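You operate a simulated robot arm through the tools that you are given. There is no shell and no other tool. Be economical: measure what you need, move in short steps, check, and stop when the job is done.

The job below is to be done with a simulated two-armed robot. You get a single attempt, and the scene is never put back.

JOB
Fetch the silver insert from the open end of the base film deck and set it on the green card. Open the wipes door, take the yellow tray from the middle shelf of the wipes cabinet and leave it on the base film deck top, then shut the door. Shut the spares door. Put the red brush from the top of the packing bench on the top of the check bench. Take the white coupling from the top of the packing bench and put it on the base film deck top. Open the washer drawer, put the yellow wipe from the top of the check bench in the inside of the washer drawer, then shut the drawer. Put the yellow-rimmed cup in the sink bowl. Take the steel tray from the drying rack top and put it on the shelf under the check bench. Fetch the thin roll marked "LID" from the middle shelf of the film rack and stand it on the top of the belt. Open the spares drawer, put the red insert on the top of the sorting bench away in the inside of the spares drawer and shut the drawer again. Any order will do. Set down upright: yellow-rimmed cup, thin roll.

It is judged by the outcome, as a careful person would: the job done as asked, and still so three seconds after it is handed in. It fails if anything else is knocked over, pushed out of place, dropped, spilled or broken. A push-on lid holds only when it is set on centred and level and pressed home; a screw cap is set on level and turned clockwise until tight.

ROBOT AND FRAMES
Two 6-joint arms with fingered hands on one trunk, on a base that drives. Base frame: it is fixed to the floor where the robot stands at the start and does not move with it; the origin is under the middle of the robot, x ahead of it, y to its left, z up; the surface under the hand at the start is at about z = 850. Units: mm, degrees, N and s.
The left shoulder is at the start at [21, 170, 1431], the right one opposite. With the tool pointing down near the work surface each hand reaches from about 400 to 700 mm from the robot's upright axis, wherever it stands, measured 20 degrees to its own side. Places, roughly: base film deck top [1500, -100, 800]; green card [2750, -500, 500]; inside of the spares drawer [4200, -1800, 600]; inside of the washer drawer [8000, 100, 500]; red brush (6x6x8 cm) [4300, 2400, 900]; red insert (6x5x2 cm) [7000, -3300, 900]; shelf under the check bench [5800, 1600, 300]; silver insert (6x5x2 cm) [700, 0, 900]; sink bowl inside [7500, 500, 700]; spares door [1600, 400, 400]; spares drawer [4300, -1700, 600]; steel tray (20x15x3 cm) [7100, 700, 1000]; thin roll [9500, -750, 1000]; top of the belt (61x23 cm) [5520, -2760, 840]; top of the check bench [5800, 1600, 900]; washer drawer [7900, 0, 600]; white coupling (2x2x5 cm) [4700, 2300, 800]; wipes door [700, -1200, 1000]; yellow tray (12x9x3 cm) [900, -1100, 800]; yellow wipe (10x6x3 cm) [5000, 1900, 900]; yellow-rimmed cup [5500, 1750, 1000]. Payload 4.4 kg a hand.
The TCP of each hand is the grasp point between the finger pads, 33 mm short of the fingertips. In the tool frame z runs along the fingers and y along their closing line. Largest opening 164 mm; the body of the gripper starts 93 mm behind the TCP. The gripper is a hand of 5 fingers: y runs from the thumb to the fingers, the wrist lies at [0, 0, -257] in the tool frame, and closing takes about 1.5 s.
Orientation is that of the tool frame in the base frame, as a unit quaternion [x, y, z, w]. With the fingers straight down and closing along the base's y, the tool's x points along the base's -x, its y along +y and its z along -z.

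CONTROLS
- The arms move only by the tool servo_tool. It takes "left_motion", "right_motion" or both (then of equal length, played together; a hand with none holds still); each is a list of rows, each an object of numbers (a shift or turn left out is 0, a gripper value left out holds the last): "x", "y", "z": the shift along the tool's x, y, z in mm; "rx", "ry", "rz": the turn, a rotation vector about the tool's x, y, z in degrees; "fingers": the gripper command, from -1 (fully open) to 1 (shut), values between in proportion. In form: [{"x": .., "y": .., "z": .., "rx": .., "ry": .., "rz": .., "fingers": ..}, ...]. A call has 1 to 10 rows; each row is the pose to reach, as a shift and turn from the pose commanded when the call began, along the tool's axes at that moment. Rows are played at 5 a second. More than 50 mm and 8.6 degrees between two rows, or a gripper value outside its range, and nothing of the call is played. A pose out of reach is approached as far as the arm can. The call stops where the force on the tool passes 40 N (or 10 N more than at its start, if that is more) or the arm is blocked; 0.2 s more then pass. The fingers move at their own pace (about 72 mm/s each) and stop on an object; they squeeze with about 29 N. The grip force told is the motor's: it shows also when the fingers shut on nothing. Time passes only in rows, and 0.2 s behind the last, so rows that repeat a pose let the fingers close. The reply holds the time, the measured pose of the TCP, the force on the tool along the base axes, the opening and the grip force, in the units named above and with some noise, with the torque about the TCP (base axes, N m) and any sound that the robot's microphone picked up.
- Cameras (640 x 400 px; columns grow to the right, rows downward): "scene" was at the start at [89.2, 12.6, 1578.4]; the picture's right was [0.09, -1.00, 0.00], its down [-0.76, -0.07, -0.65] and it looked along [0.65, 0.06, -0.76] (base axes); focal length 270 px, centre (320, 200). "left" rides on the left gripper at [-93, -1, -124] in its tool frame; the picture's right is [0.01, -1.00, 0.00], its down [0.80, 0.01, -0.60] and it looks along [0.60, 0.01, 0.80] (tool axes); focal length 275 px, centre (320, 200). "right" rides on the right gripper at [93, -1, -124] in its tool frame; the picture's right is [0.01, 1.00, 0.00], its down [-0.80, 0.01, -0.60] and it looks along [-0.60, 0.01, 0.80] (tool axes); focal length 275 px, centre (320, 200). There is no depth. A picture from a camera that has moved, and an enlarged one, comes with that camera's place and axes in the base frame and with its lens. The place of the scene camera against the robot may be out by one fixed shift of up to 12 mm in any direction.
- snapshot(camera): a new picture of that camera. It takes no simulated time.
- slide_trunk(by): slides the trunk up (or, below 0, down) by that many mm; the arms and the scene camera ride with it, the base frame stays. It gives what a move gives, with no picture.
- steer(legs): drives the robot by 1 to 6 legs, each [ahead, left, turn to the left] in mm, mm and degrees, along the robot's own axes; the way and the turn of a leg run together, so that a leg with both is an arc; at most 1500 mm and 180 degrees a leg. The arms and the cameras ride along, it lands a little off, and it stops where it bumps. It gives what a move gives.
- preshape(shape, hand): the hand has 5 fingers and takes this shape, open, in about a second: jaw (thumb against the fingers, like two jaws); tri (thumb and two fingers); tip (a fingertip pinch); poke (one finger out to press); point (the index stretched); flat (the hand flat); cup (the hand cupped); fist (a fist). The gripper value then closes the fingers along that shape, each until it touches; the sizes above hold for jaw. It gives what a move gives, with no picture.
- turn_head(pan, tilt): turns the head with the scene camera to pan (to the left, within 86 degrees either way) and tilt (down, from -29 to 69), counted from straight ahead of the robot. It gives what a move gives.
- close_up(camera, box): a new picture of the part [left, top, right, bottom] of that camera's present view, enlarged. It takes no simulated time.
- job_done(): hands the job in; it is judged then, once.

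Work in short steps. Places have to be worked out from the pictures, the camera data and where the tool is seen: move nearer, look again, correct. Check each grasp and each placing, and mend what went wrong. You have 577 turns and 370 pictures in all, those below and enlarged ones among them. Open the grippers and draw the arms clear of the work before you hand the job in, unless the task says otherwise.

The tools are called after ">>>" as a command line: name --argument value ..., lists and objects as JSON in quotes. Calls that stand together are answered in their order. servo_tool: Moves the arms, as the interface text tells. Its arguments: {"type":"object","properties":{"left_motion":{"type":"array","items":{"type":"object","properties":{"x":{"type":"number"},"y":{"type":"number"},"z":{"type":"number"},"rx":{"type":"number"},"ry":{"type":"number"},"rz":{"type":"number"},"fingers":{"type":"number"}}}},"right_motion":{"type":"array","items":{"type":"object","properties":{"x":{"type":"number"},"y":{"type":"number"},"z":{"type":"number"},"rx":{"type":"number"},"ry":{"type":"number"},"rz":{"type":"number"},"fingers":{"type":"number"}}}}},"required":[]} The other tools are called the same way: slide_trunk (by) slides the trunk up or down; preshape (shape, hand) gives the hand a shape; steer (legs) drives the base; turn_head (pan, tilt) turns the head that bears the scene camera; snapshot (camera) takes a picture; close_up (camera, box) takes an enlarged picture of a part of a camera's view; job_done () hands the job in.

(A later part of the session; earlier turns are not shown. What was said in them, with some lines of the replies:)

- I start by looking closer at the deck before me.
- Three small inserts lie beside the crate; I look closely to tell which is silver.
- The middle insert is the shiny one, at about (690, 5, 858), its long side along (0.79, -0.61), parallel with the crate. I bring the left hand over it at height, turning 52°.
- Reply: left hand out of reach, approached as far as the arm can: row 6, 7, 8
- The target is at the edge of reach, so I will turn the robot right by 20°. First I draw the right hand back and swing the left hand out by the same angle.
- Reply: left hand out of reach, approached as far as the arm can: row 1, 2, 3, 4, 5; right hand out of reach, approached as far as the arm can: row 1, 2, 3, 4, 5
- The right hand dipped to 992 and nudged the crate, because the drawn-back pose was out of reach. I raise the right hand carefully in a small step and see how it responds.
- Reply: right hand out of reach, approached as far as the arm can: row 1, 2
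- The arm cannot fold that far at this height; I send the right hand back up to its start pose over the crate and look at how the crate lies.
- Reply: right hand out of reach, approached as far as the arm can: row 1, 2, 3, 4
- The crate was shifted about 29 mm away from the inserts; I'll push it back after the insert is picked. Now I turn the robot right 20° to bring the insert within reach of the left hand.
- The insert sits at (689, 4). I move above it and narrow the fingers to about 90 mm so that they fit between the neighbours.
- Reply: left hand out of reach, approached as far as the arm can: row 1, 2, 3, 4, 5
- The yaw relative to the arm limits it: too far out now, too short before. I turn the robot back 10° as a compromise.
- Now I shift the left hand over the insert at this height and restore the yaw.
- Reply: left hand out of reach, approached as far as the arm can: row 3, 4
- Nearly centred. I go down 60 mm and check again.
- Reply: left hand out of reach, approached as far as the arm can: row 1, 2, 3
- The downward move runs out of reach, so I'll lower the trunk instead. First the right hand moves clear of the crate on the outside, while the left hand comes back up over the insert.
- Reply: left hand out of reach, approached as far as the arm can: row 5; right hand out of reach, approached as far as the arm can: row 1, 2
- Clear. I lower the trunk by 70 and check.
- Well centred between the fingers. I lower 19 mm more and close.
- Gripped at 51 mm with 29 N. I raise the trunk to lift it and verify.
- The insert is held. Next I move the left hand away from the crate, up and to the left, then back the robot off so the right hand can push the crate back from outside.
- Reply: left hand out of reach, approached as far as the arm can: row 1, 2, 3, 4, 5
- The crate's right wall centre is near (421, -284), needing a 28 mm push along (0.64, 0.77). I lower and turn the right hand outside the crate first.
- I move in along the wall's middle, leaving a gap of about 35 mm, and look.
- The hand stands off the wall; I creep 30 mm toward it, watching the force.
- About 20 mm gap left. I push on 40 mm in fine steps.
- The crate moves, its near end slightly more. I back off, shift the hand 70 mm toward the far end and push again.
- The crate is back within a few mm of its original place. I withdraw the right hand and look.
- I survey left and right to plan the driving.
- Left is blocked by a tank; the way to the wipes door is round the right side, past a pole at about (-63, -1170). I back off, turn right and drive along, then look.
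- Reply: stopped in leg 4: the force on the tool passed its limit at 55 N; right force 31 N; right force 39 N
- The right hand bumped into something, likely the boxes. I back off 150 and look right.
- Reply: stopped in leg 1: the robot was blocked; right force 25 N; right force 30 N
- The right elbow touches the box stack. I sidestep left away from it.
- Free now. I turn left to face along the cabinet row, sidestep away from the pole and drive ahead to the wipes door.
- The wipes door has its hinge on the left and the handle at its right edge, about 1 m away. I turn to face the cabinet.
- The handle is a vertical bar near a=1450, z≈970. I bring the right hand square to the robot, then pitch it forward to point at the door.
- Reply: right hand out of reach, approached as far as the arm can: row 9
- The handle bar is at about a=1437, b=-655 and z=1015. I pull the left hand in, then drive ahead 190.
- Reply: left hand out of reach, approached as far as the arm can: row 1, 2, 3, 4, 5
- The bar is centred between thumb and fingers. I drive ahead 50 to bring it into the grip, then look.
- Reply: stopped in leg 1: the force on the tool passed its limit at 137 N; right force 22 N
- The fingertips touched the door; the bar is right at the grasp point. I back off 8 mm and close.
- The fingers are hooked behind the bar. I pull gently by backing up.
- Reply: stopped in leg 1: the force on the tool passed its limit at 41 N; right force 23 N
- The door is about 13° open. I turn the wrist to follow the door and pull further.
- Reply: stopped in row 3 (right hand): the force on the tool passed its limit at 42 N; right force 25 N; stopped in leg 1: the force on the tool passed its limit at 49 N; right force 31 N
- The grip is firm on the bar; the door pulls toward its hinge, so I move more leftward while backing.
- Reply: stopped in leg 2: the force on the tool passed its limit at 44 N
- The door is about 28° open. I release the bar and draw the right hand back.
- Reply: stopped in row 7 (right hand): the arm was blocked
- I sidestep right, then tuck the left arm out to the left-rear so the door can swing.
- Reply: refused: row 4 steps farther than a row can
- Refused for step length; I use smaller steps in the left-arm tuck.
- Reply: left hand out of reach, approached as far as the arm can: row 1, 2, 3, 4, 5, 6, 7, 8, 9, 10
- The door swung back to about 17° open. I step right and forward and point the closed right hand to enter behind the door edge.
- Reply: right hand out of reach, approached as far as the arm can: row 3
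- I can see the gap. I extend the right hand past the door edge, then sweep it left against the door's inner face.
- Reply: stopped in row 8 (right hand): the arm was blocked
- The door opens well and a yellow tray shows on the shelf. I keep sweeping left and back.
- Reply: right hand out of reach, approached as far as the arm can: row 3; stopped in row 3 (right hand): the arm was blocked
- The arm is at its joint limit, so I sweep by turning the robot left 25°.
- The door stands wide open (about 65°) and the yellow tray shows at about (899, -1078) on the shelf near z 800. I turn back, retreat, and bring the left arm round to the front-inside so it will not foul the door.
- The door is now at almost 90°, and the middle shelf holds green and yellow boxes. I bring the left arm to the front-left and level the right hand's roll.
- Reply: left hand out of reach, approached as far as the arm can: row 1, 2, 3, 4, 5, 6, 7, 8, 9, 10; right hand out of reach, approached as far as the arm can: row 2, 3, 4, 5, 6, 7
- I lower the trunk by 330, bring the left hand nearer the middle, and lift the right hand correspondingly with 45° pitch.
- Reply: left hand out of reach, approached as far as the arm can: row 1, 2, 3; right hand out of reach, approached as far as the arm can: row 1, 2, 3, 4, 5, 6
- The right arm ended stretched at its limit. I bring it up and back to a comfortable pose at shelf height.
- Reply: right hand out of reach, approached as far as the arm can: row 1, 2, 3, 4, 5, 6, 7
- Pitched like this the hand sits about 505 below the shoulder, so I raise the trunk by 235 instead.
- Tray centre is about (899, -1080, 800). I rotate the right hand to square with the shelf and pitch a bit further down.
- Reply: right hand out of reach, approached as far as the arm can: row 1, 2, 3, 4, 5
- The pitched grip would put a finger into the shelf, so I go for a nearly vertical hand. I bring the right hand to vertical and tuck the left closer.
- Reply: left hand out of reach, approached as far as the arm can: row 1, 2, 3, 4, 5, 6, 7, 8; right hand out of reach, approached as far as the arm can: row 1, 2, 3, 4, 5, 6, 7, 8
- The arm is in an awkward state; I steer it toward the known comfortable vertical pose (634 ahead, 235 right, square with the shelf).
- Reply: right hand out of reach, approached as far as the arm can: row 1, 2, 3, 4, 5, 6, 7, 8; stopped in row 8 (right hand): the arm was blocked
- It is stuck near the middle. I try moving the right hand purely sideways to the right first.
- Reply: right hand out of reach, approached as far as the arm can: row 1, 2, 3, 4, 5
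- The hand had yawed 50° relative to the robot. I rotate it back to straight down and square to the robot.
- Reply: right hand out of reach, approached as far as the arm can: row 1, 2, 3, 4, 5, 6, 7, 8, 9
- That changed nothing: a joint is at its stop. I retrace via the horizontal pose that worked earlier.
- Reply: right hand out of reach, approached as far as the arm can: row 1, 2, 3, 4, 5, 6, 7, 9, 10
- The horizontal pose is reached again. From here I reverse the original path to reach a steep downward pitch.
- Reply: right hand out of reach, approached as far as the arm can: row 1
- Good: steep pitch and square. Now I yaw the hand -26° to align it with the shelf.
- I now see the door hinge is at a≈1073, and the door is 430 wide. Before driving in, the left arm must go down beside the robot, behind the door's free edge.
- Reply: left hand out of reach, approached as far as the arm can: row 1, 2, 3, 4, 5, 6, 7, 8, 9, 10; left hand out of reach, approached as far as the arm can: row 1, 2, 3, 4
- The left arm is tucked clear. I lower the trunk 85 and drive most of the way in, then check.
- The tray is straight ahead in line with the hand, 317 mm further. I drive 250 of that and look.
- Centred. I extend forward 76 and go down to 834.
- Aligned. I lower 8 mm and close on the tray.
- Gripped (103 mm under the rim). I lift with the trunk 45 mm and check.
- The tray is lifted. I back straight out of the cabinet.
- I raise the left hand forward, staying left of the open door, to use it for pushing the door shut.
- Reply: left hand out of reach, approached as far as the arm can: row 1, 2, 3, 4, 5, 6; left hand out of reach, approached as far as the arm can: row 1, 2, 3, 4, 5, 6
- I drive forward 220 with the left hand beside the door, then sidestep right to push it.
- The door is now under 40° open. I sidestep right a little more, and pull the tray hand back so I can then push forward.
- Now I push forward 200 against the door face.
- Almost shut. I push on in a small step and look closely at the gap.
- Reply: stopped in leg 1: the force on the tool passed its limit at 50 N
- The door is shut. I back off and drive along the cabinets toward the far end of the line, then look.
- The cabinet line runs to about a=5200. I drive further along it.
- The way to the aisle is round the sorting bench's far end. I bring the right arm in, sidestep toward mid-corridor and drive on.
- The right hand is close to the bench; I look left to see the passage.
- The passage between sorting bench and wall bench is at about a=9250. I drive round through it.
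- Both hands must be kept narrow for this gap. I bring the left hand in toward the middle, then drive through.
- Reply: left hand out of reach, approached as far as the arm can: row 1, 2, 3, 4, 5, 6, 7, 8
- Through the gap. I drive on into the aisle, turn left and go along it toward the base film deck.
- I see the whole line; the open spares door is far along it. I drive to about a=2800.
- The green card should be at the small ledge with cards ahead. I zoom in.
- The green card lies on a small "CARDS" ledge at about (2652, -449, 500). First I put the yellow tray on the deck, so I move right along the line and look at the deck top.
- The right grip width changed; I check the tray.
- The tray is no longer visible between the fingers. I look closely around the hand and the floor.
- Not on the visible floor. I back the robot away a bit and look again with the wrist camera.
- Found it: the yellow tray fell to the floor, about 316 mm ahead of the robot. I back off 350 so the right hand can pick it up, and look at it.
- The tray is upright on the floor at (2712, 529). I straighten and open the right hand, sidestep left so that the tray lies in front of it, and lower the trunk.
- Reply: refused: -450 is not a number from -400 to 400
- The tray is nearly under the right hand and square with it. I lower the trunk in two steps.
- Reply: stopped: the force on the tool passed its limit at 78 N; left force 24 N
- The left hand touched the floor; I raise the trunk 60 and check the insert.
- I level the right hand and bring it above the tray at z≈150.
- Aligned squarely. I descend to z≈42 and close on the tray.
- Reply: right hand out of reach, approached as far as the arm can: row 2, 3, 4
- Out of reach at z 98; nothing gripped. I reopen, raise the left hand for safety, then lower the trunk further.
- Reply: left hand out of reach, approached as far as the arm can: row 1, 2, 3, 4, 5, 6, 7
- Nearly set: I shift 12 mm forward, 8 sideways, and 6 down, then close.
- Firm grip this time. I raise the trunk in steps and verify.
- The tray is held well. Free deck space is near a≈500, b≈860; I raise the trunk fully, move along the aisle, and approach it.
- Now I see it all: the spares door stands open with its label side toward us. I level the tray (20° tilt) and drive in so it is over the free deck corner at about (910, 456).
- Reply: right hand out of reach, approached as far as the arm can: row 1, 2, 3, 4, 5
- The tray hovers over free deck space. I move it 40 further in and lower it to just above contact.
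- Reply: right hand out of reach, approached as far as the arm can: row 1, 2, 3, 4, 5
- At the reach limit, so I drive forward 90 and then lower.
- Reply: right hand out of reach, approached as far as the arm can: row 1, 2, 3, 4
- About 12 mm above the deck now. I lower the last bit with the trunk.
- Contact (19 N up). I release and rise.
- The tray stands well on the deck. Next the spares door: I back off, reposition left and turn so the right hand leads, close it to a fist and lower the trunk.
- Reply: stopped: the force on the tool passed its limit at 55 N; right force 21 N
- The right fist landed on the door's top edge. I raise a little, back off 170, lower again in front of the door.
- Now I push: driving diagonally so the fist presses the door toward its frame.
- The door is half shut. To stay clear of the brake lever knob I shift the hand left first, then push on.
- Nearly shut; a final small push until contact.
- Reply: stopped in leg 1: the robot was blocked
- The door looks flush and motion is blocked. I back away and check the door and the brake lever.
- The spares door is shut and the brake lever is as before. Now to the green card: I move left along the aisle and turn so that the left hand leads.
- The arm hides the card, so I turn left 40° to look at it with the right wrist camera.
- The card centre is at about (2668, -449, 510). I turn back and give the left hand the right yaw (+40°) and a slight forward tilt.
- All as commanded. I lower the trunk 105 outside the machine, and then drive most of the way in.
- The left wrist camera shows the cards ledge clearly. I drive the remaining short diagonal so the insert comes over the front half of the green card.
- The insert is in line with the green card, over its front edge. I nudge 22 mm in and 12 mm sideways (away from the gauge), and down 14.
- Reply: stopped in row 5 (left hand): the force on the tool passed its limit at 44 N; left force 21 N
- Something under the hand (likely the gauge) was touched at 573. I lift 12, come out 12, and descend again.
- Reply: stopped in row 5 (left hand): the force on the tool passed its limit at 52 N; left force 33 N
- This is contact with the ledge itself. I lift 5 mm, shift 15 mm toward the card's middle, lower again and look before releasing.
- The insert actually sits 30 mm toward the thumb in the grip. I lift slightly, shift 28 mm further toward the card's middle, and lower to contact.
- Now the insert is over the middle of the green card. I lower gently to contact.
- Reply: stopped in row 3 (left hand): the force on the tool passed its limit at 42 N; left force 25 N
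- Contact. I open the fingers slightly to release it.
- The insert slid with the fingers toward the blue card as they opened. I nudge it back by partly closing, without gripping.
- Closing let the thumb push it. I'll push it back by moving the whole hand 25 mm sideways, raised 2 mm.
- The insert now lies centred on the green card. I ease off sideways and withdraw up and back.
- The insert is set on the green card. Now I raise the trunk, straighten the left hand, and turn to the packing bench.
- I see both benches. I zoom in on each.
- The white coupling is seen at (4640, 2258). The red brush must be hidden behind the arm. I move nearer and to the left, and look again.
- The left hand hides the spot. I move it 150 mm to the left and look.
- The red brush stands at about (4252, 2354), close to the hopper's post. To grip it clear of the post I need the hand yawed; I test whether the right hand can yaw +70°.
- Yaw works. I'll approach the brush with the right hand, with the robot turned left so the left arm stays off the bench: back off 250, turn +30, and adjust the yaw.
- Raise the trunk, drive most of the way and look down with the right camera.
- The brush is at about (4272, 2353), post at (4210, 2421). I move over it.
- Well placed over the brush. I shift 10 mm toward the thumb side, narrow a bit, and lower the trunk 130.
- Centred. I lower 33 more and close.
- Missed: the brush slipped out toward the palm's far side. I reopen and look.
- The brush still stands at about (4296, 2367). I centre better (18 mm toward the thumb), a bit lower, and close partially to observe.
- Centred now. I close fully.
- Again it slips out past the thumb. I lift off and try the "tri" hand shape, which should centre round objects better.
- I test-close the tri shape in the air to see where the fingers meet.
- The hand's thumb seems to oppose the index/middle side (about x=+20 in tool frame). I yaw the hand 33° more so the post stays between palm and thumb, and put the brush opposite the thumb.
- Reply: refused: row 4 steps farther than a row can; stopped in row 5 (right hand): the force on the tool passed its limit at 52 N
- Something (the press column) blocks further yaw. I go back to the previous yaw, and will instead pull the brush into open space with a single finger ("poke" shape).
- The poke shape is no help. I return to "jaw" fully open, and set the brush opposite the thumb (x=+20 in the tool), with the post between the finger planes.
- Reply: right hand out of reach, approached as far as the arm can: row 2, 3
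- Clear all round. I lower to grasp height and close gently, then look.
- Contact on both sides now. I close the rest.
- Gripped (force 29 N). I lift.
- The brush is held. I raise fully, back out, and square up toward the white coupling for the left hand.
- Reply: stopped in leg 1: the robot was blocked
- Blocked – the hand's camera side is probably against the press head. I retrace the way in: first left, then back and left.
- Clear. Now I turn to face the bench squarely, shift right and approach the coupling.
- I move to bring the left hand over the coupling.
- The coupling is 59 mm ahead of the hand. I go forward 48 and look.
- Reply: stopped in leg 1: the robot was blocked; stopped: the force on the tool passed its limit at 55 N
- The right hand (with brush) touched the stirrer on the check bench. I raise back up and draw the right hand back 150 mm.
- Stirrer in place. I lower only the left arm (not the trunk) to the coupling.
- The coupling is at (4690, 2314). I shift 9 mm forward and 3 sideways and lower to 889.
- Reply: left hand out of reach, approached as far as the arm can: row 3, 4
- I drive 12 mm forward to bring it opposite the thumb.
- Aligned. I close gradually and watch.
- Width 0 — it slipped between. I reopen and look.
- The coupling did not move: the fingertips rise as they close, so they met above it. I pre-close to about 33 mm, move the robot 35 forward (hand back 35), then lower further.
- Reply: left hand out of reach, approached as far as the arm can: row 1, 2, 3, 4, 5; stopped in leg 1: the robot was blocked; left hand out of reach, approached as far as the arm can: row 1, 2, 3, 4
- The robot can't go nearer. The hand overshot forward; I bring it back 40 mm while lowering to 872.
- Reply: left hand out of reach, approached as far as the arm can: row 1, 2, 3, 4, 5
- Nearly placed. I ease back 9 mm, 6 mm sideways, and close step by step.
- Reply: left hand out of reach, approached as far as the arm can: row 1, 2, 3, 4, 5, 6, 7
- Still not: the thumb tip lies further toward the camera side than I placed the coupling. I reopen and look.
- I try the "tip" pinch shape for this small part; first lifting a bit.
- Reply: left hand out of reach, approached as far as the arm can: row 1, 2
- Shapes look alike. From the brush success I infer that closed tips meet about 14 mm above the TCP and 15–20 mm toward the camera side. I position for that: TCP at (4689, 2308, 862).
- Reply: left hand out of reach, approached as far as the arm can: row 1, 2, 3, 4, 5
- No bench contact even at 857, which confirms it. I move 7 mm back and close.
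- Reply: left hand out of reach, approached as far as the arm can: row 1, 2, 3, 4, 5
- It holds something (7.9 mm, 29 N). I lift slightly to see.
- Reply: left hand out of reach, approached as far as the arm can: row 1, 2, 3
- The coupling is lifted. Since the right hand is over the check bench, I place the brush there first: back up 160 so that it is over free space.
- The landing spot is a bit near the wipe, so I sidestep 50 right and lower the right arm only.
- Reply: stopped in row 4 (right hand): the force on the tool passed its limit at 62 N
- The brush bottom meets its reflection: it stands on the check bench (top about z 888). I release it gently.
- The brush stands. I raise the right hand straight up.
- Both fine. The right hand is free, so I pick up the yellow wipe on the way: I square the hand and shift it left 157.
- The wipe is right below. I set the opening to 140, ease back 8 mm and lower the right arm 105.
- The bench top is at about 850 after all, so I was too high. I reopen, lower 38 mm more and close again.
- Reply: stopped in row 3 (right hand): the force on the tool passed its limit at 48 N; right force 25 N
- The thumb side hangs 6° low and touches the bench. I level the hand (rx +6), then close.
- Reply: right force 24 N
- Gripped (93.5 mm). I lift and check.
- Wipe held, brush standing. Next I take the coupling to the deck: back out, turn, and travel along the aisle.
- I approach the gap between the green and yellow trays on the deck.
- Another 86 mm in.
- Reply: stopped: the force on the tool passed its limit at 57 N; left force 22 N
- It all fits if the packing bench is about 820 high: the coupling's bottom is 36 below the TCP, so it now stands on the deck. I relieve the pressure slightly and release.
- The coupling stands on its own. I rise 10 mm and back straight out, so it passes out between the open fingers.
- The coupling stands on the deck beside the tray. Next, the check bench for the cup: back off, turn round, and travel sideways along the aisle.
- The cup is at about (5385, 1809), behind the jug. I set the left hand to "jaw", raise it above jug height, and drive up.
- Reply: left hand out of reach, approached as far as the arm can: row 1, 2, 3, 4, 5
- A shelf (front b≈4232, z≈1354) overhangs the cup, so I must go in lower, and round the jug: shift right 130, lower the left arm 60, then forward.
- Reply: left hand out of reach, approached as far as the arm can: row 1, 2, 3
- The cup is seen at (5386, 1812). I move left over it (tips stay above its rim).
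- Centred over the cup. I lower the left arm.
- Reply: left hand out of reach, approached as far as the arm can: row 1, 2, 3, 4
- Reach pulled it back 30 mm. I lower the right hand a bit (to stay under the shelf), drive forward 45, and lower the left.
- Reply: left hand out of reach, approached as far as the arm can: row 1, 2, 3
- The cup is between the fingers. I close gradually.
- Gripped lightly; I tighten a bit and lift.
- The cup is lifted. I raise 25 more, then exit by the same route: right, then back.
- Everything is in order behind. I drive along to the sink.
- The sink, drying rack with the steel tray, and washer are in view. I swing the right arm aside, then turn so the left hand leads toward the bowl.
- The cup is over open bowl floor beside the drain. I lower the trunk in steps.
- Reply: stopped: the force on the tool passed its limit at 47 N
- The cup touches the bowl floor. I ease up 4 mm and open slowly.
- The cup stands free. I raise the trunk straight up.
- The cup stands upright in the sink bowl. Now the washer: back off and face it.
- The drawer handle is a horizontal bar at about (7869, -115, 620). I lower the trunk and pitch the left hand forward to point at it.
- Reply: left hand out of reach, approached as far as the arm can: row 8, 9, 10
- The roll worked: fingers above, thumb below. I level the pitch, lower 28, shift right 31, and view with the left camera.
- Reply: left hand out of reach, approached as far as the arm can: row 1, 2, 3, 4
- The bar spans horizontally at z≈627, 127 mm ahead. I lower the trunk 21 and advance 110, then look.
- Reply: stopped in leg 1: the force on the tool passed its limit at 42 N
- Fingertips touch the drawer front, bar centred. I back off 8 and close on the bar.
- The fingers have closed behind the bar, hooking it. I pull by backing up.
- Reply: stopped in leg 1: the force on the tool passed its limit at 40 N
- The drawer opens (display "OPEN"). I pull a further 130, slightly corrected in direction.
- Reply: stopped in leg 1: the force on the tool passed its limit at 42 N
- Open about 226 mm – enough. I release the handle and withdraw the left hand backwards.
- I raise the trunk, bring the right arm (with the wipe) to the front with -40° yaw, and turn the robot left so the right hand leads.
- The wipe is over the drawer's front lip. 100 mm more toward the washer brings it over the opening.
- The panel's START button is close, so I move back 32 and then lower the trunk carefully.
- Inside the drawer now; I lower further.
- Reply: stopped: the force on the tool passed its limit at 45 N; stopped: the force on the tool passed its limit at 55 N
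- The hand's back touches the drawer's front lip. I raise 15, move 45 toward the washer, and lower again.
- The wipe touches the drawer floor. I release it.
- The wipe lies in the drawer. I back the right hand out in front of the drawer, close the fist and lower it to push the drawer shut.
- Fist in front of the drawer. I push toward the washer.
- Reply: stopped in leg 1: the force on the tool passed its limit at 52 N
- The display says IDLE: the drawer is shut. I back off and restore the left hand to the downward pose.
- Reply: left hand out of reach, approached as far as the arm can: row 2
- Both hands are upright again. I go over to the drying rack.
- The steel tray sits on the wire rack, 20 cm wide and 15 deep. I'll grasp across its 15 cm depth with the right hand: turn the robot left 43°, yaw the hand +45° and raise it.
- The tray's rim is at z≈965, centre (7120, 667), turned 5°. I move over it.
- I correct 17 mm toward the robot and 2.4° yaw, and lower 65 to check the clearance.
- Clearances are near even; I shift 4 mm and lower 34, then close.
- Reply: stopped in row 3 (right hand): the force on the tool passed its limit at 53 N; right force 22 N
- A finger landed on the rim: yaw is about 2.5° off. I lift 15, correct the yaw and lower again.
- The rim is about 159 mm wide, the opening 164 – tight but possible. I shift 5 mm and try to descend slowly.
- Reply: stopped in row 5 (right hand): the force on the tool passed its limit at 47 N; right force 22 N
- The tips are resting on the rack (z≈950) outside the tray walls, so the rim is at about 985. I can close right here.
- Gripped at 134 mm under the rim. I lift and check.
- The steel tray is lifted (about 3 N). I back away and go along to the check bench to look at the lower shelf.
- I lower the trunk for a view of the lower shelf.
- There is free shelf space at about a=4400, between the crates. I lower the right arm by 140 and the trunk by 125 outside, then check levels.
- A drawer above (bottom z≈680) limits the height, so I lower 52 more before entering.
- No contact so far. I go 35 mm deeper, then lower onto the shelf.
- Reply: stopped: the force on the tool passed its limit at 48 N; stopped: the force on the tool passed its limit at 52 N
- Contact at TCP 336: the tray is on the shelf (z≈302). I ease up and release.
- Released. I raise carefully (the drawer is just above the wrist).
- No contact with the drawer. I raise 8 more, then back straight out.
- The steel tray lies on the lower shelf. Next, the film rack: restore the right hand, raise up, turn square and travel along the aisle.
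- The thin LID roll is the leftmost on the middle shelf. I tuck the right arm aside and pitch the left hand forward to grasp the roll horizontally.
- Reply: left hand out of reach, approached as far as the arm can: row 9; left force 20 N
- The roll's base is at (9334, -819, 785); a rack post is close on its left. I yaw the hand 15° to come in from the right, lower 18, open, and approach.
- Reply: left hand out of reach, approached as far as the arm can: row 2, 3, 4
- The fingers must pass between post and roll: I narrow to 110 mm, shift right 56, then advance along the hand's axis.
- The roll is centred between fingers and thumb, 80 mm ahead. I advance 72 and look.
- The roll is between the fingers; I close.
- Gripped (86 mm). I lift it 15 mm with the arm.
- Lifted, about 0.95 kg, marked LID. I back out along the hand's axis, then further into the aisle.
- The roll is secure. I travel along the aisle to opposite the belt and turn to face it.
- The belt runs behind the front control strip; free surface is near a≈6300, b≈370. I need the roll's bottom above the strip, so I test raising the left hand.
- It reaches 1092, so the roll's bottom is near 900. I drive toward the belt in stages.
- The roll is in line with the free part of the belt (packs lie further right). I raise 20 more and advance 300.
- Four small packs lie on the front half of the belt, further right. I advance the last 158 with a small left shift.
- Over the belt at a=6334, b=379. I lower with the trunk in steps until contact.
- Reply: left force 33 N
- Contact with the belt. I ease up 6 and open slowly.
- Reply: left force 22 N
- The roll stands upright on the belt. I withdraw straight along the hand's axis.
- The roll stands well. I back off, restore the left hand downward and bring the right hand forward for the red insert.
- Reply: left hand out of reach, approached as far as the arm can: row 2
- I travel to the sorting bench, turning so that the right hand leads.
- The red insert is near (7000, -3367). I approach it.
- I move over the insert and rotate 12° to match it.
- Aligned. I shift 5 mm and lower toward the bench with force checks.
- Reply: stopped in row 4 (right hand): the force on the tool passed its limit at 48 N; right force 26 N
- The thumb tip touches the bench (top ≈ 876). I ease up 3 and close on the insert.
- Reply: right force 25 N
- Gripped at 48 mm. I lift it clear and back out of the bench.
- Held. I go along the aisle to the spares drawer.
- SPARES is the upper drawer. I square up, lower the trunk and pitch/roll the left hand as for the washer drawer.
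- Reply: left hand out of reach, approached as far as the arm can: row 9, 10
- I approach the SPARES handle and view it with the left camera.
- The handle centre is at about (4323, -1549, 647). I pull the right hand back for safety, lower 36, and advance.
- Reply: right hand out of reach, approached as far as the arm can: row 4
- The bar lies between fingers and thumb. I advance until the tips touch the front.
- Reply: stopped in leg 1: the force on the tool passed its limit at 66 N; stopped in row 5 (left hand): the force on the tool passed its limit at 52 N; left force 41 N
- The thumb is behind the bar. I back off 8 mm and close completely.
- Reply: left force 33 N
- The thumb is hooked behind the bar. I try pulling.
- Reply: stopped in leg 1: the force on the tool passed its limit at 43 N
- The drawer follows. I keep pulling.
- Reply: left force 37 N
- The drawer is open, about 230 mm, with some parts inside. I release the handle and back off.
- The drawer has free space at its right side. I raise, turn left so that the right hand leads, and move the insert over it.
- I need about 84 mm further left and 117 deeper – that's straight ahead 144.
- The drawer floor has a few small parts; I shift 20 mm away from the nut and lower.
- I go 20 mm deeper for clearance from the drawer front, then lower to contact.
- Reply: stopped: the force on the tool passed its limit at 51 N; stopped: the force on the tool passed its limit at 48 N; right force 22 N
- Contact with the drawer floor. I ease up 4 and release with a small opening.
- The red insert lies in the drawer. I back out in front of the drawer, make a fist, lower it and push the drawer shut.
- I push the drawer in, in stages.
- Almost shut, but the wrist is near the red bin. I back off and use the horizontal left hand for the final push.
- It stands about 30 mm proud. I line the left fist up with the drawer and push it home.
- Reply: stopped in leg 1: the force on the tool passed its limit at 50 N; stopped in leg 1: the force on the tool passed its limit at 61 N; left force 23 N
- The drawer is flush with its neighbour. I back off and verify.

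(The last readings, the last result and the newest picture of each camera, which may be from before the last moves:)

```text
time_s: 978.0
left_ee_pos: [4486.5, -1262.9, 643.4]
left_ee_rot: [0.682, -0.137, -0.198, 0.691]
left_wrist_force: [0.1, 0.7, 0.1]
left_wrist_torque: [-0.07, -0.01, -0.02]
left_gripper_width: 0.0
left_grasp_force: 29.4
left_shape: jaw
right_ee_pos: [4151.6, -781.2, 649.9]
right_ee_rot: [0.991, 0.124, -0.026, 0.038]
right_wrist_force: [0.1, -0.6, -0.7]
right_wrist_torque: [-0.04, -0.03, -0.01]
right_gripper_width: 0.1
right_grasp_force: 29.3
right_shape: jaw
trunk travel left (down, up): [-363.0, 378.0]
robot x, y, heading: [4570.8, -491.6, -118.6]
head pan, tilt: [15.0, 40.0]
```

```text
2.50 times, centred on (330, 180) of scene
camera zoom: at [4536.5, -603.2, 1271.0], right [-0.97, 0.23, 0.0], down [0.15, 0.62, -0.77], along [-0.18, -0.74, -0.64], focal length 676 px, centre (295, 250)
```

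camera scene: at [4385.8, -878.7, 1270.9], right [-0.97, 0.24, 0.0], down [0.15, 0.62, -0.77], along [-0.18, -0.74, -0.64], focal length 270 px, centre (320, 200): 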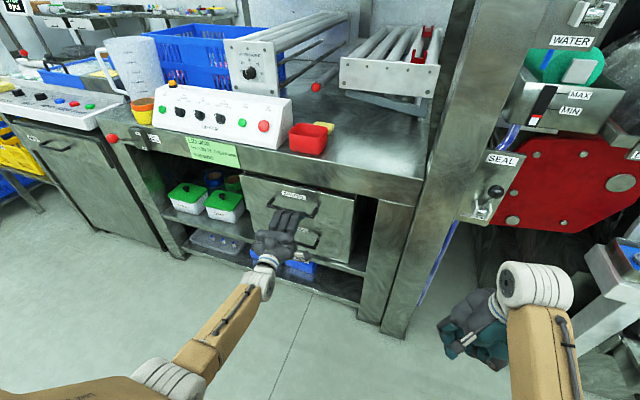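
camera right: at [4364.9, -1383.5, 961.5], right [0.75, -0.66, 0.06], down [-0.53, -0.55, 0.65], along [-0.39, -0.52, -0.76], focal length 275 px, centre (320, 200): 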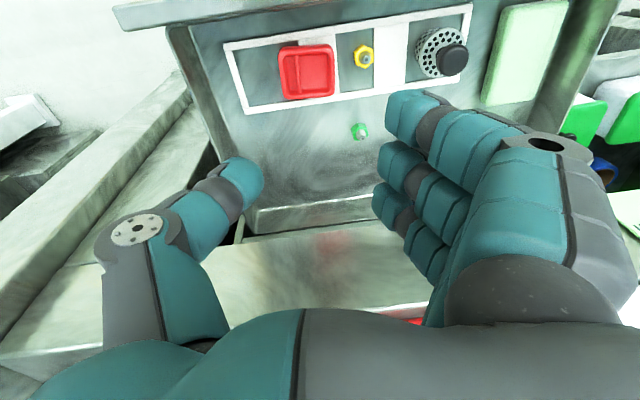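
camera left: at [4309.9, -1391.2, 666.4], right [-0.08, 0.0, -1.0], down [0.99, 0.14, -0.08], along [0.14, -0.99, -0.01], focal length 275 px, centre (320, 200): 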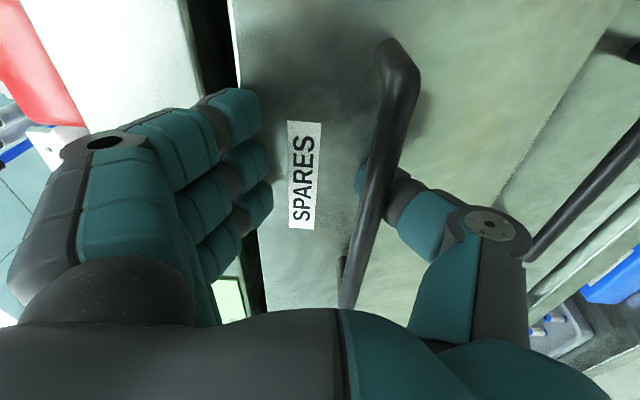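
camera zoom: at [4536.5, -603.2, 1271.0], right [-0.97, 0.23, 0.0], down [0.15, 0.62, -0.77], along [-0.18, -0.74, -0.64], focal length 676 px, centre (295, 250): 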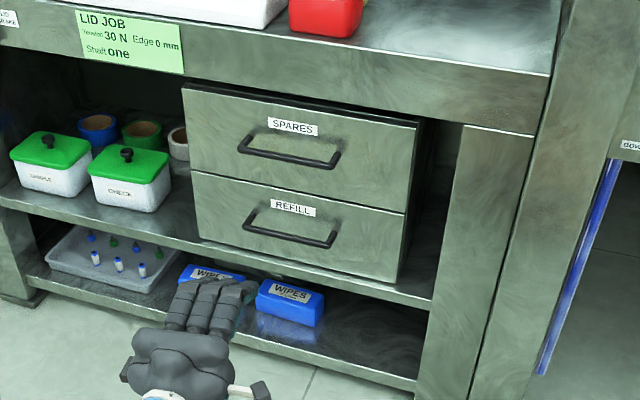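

The spares drawer is shut. I open the grippers, raise up, and make one last check of the green card and the deck on the way.

>>> servo_tool --left_motion '[{"fingers": 0}, {"fingers": -1}, {"fingers": -1}, {"fingers": -1}, {"fingers": -1}]' --right_motion '[{"fingers": 0}, {"fingers": -1}, {"fingers": -1}, {"fingers": -1}, {"fingers": -1}]'

>>> slide_trunk --by 370

>>> steer --legs '[[-250, 0, 0], [0, -1450, 0]]'

>>> turn_head --pan -5 --tilt 28

>>> snapshot --camera "scene"

```text
time_s: 979.2
left_ee_pos: [4486.6, -1263.7, 643.6]
left_ee_rot: [0.683, -0.137, -0.197, 0.69]
left_wrist_force: [-1.1, -0.4, 0.3]
left_wrist_torque: [-0.03, -0.03, 0.02]
left_gripper_width: 146.3
left_grasp_force: 0.1
left_shape: jaw
right_ee_pos: [4152.5, -781.2, 650.1]
right_ee_rot: [0.991, 0.125, -0.026, 0.036]
right_wrist_force: [0.3, -0.8, 0.6]
right_wrist_torque: [-0.01, 0.02, 0.02]
right_gripper_width: 146.2
right_grasp_force: 0.0
right_shape: jaw
trunk travel left (down, up): [-363.0, 378.0]
robot x, y, heading: [4571.9, -492.4, -118.5]
head pan, tilt: [15.0, 40.0]
```

```text
time_s: 982.8
left_ee_pos: [4486.7, -1263.7, 1014.7]
left_ee_rot: [0.684, -0.136, -0.197, 0.689]
left_wrist_force: [-0.6, 0.2, -0.1]
left_wrist_torque: [0.0, 0.0, 0.01]
left_gripper_width: 163.9
left_grasp_force: 0.1
left_shape: jaw
right_ee_pos: [4151.6, -780.9, 1018.9]
right_ee_rot: [0.991, 0.126, -0.026, 0.037]
right_wrist_force: [-0.1, 0.1, -0.6]
right_wrist_torque: [-0.02, 0.03, 0.01]
right_gripper_width: 164.0
right_grasp_force: 0.1
right_shape: jaw
trunk travel left (down, up): [-733.0, 8.0]
robot x, y, heading: [4575.4, -493.6, -118.6]
head pan, tilt: [15.0, 40.0]
```

```text
time_s: 991.3
left_ee_pos: [3356.1, -347.6, 1014.4]
left_ee_rot: [0.682, -0.142, -0.204, 0.688]
left_wrist_force: [-0.1, 0.1, -0.7]
left_wrist_torque: [-0.01, -0.01, 0.0]
left_gripper_width: 163.7
left_grasp_force: 0.0
left_shape: jaw
right_ee_pos: [3029.1, 139.8, 1019.8]
right_ee_rot: [0.992, 0.116, -0.027, 0.037]
right_wrist_force: [-0.5, 0.3, 0.3]
right_wrist_torque: [0.01, -0.01, 0.01]
right_gripper_width: 163.9
right_grasp_force: 0.0
right_shape: jaw
trunk travel left (down, up): [-733.0, 8.0]
robot x, y, heading: [3457.3, 418.8, -119.6]
head pan, tilt: [15.0, 40.0]
```

```text
time_s: 992.1
left_ee_pos: [3355.7, -348.3, 1012.9]
left_ee_rot: [0.682, -0.142, -0.203, 0.688]
left_wrist_force: [-0.5, 0.1, -0.7]
left_wrist_torque: [-0.01, 0.0, 0.01]
left_gripper_width: 163.7
left_grasp_force: 0.0
left_shape: jaw
right_ee_pos: [3029.9, 138.4, 1018.6]
right_ee_rot: [0.992, 0.115, -0.027, 0.036]
right_wrist_force: [0.1, 0.3, -0.2]
right_wrist_torque: [-0.01, 0.02, 0.05]
right_gripper_width: 164.0
right_grasp_force: 0.1
right_shape: jaw
trunk travel left (down, up): [-733.0, 8.0]
robot x, y, heading: [3459.3, 423.9, -119.3]
head pan, tilt: [-5.0, 28.0]
```

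```text
36 pictures are left
camera scene: at [3401.2, 341.0, 1660.6], right [-0.82, 0.57, 0.0], down [0.27, 0.39, -0.88], along [-0.5, -0.73, -0.47], focal length 270 px, centre (320, 200)
```

scene: 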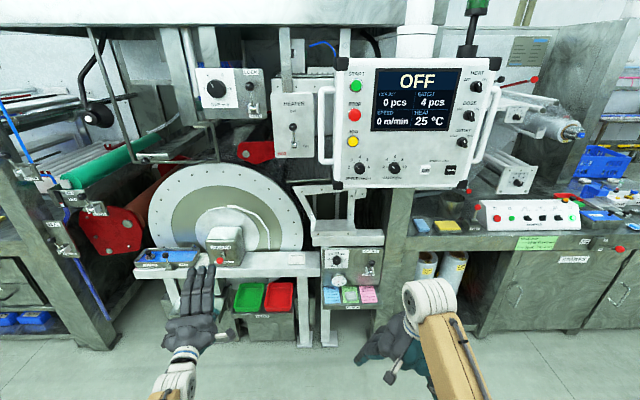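

>>> close_up --camera "scene" --box '[310, 240, 390, 310]'

>>> close_up --camera "scene" --box '[400, 130, 640, 320]'

```text
5.71 times, centred on (350, 275) of scene
camera zoom: at [3401.2, 341.0, 1660.6], right [-0.82, 0.57, 0.0], down [0.27, 0.39, -0.88], along [-0.5, -0.73, -0.47], focal length 1546 px, centre (149, -229)
```

zoom: 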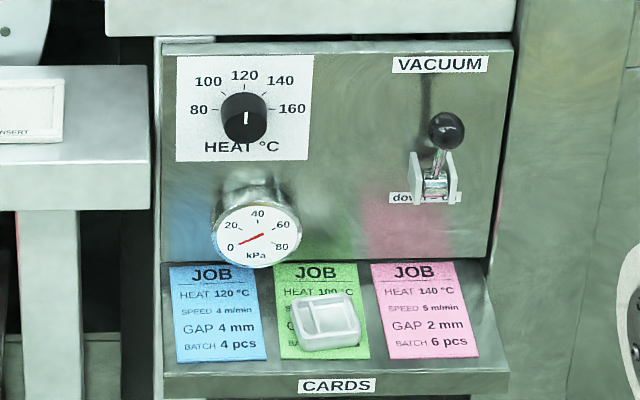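

```text
2.11 times, centred on (520, 225) of scene
camera zoom: at [3401.2, 341.0, 1660.6], right [-0.82, 0.57, 0.0], down [0.27, 0.39, -0.88], along [-0.5, -0.73, -0.47], focal length 569 px, centre (-101, 147)
```

zoom: 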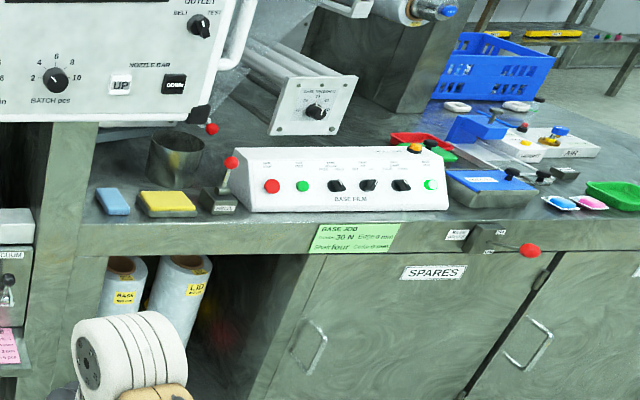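

Everything is in place: insert on the green card, doors and drawers shut, grippers open and arms clear. I hand the job in.

>>> job_done

```text
The job is handed in.
```

All ten parts of the job are done and handed in, with the grippers open and the arms clear.

Four slips along the way:
- **Tray drop:** the yellow tray slipped from the hand on the way and fell to the floor upright. I picked it up and put it on the deck.
- **Crate:** I bumped the blue crate on the deck, which shifted it about 29 mm. I pushed it back to within about 8 mm of where it stood.
- **Brush:** it dropped a few centimetres as I released it on the check bench, but landed upright.
- **Other touches:** my arm briefly touched the stacked boxes, the stirrer on the check bench and something near the parts trolley. None of them looked moved or disturbed.

At the end I rechecked only the green card and the spares door. The wipes door was flush when I pushed it shut, but I did not look at it again.
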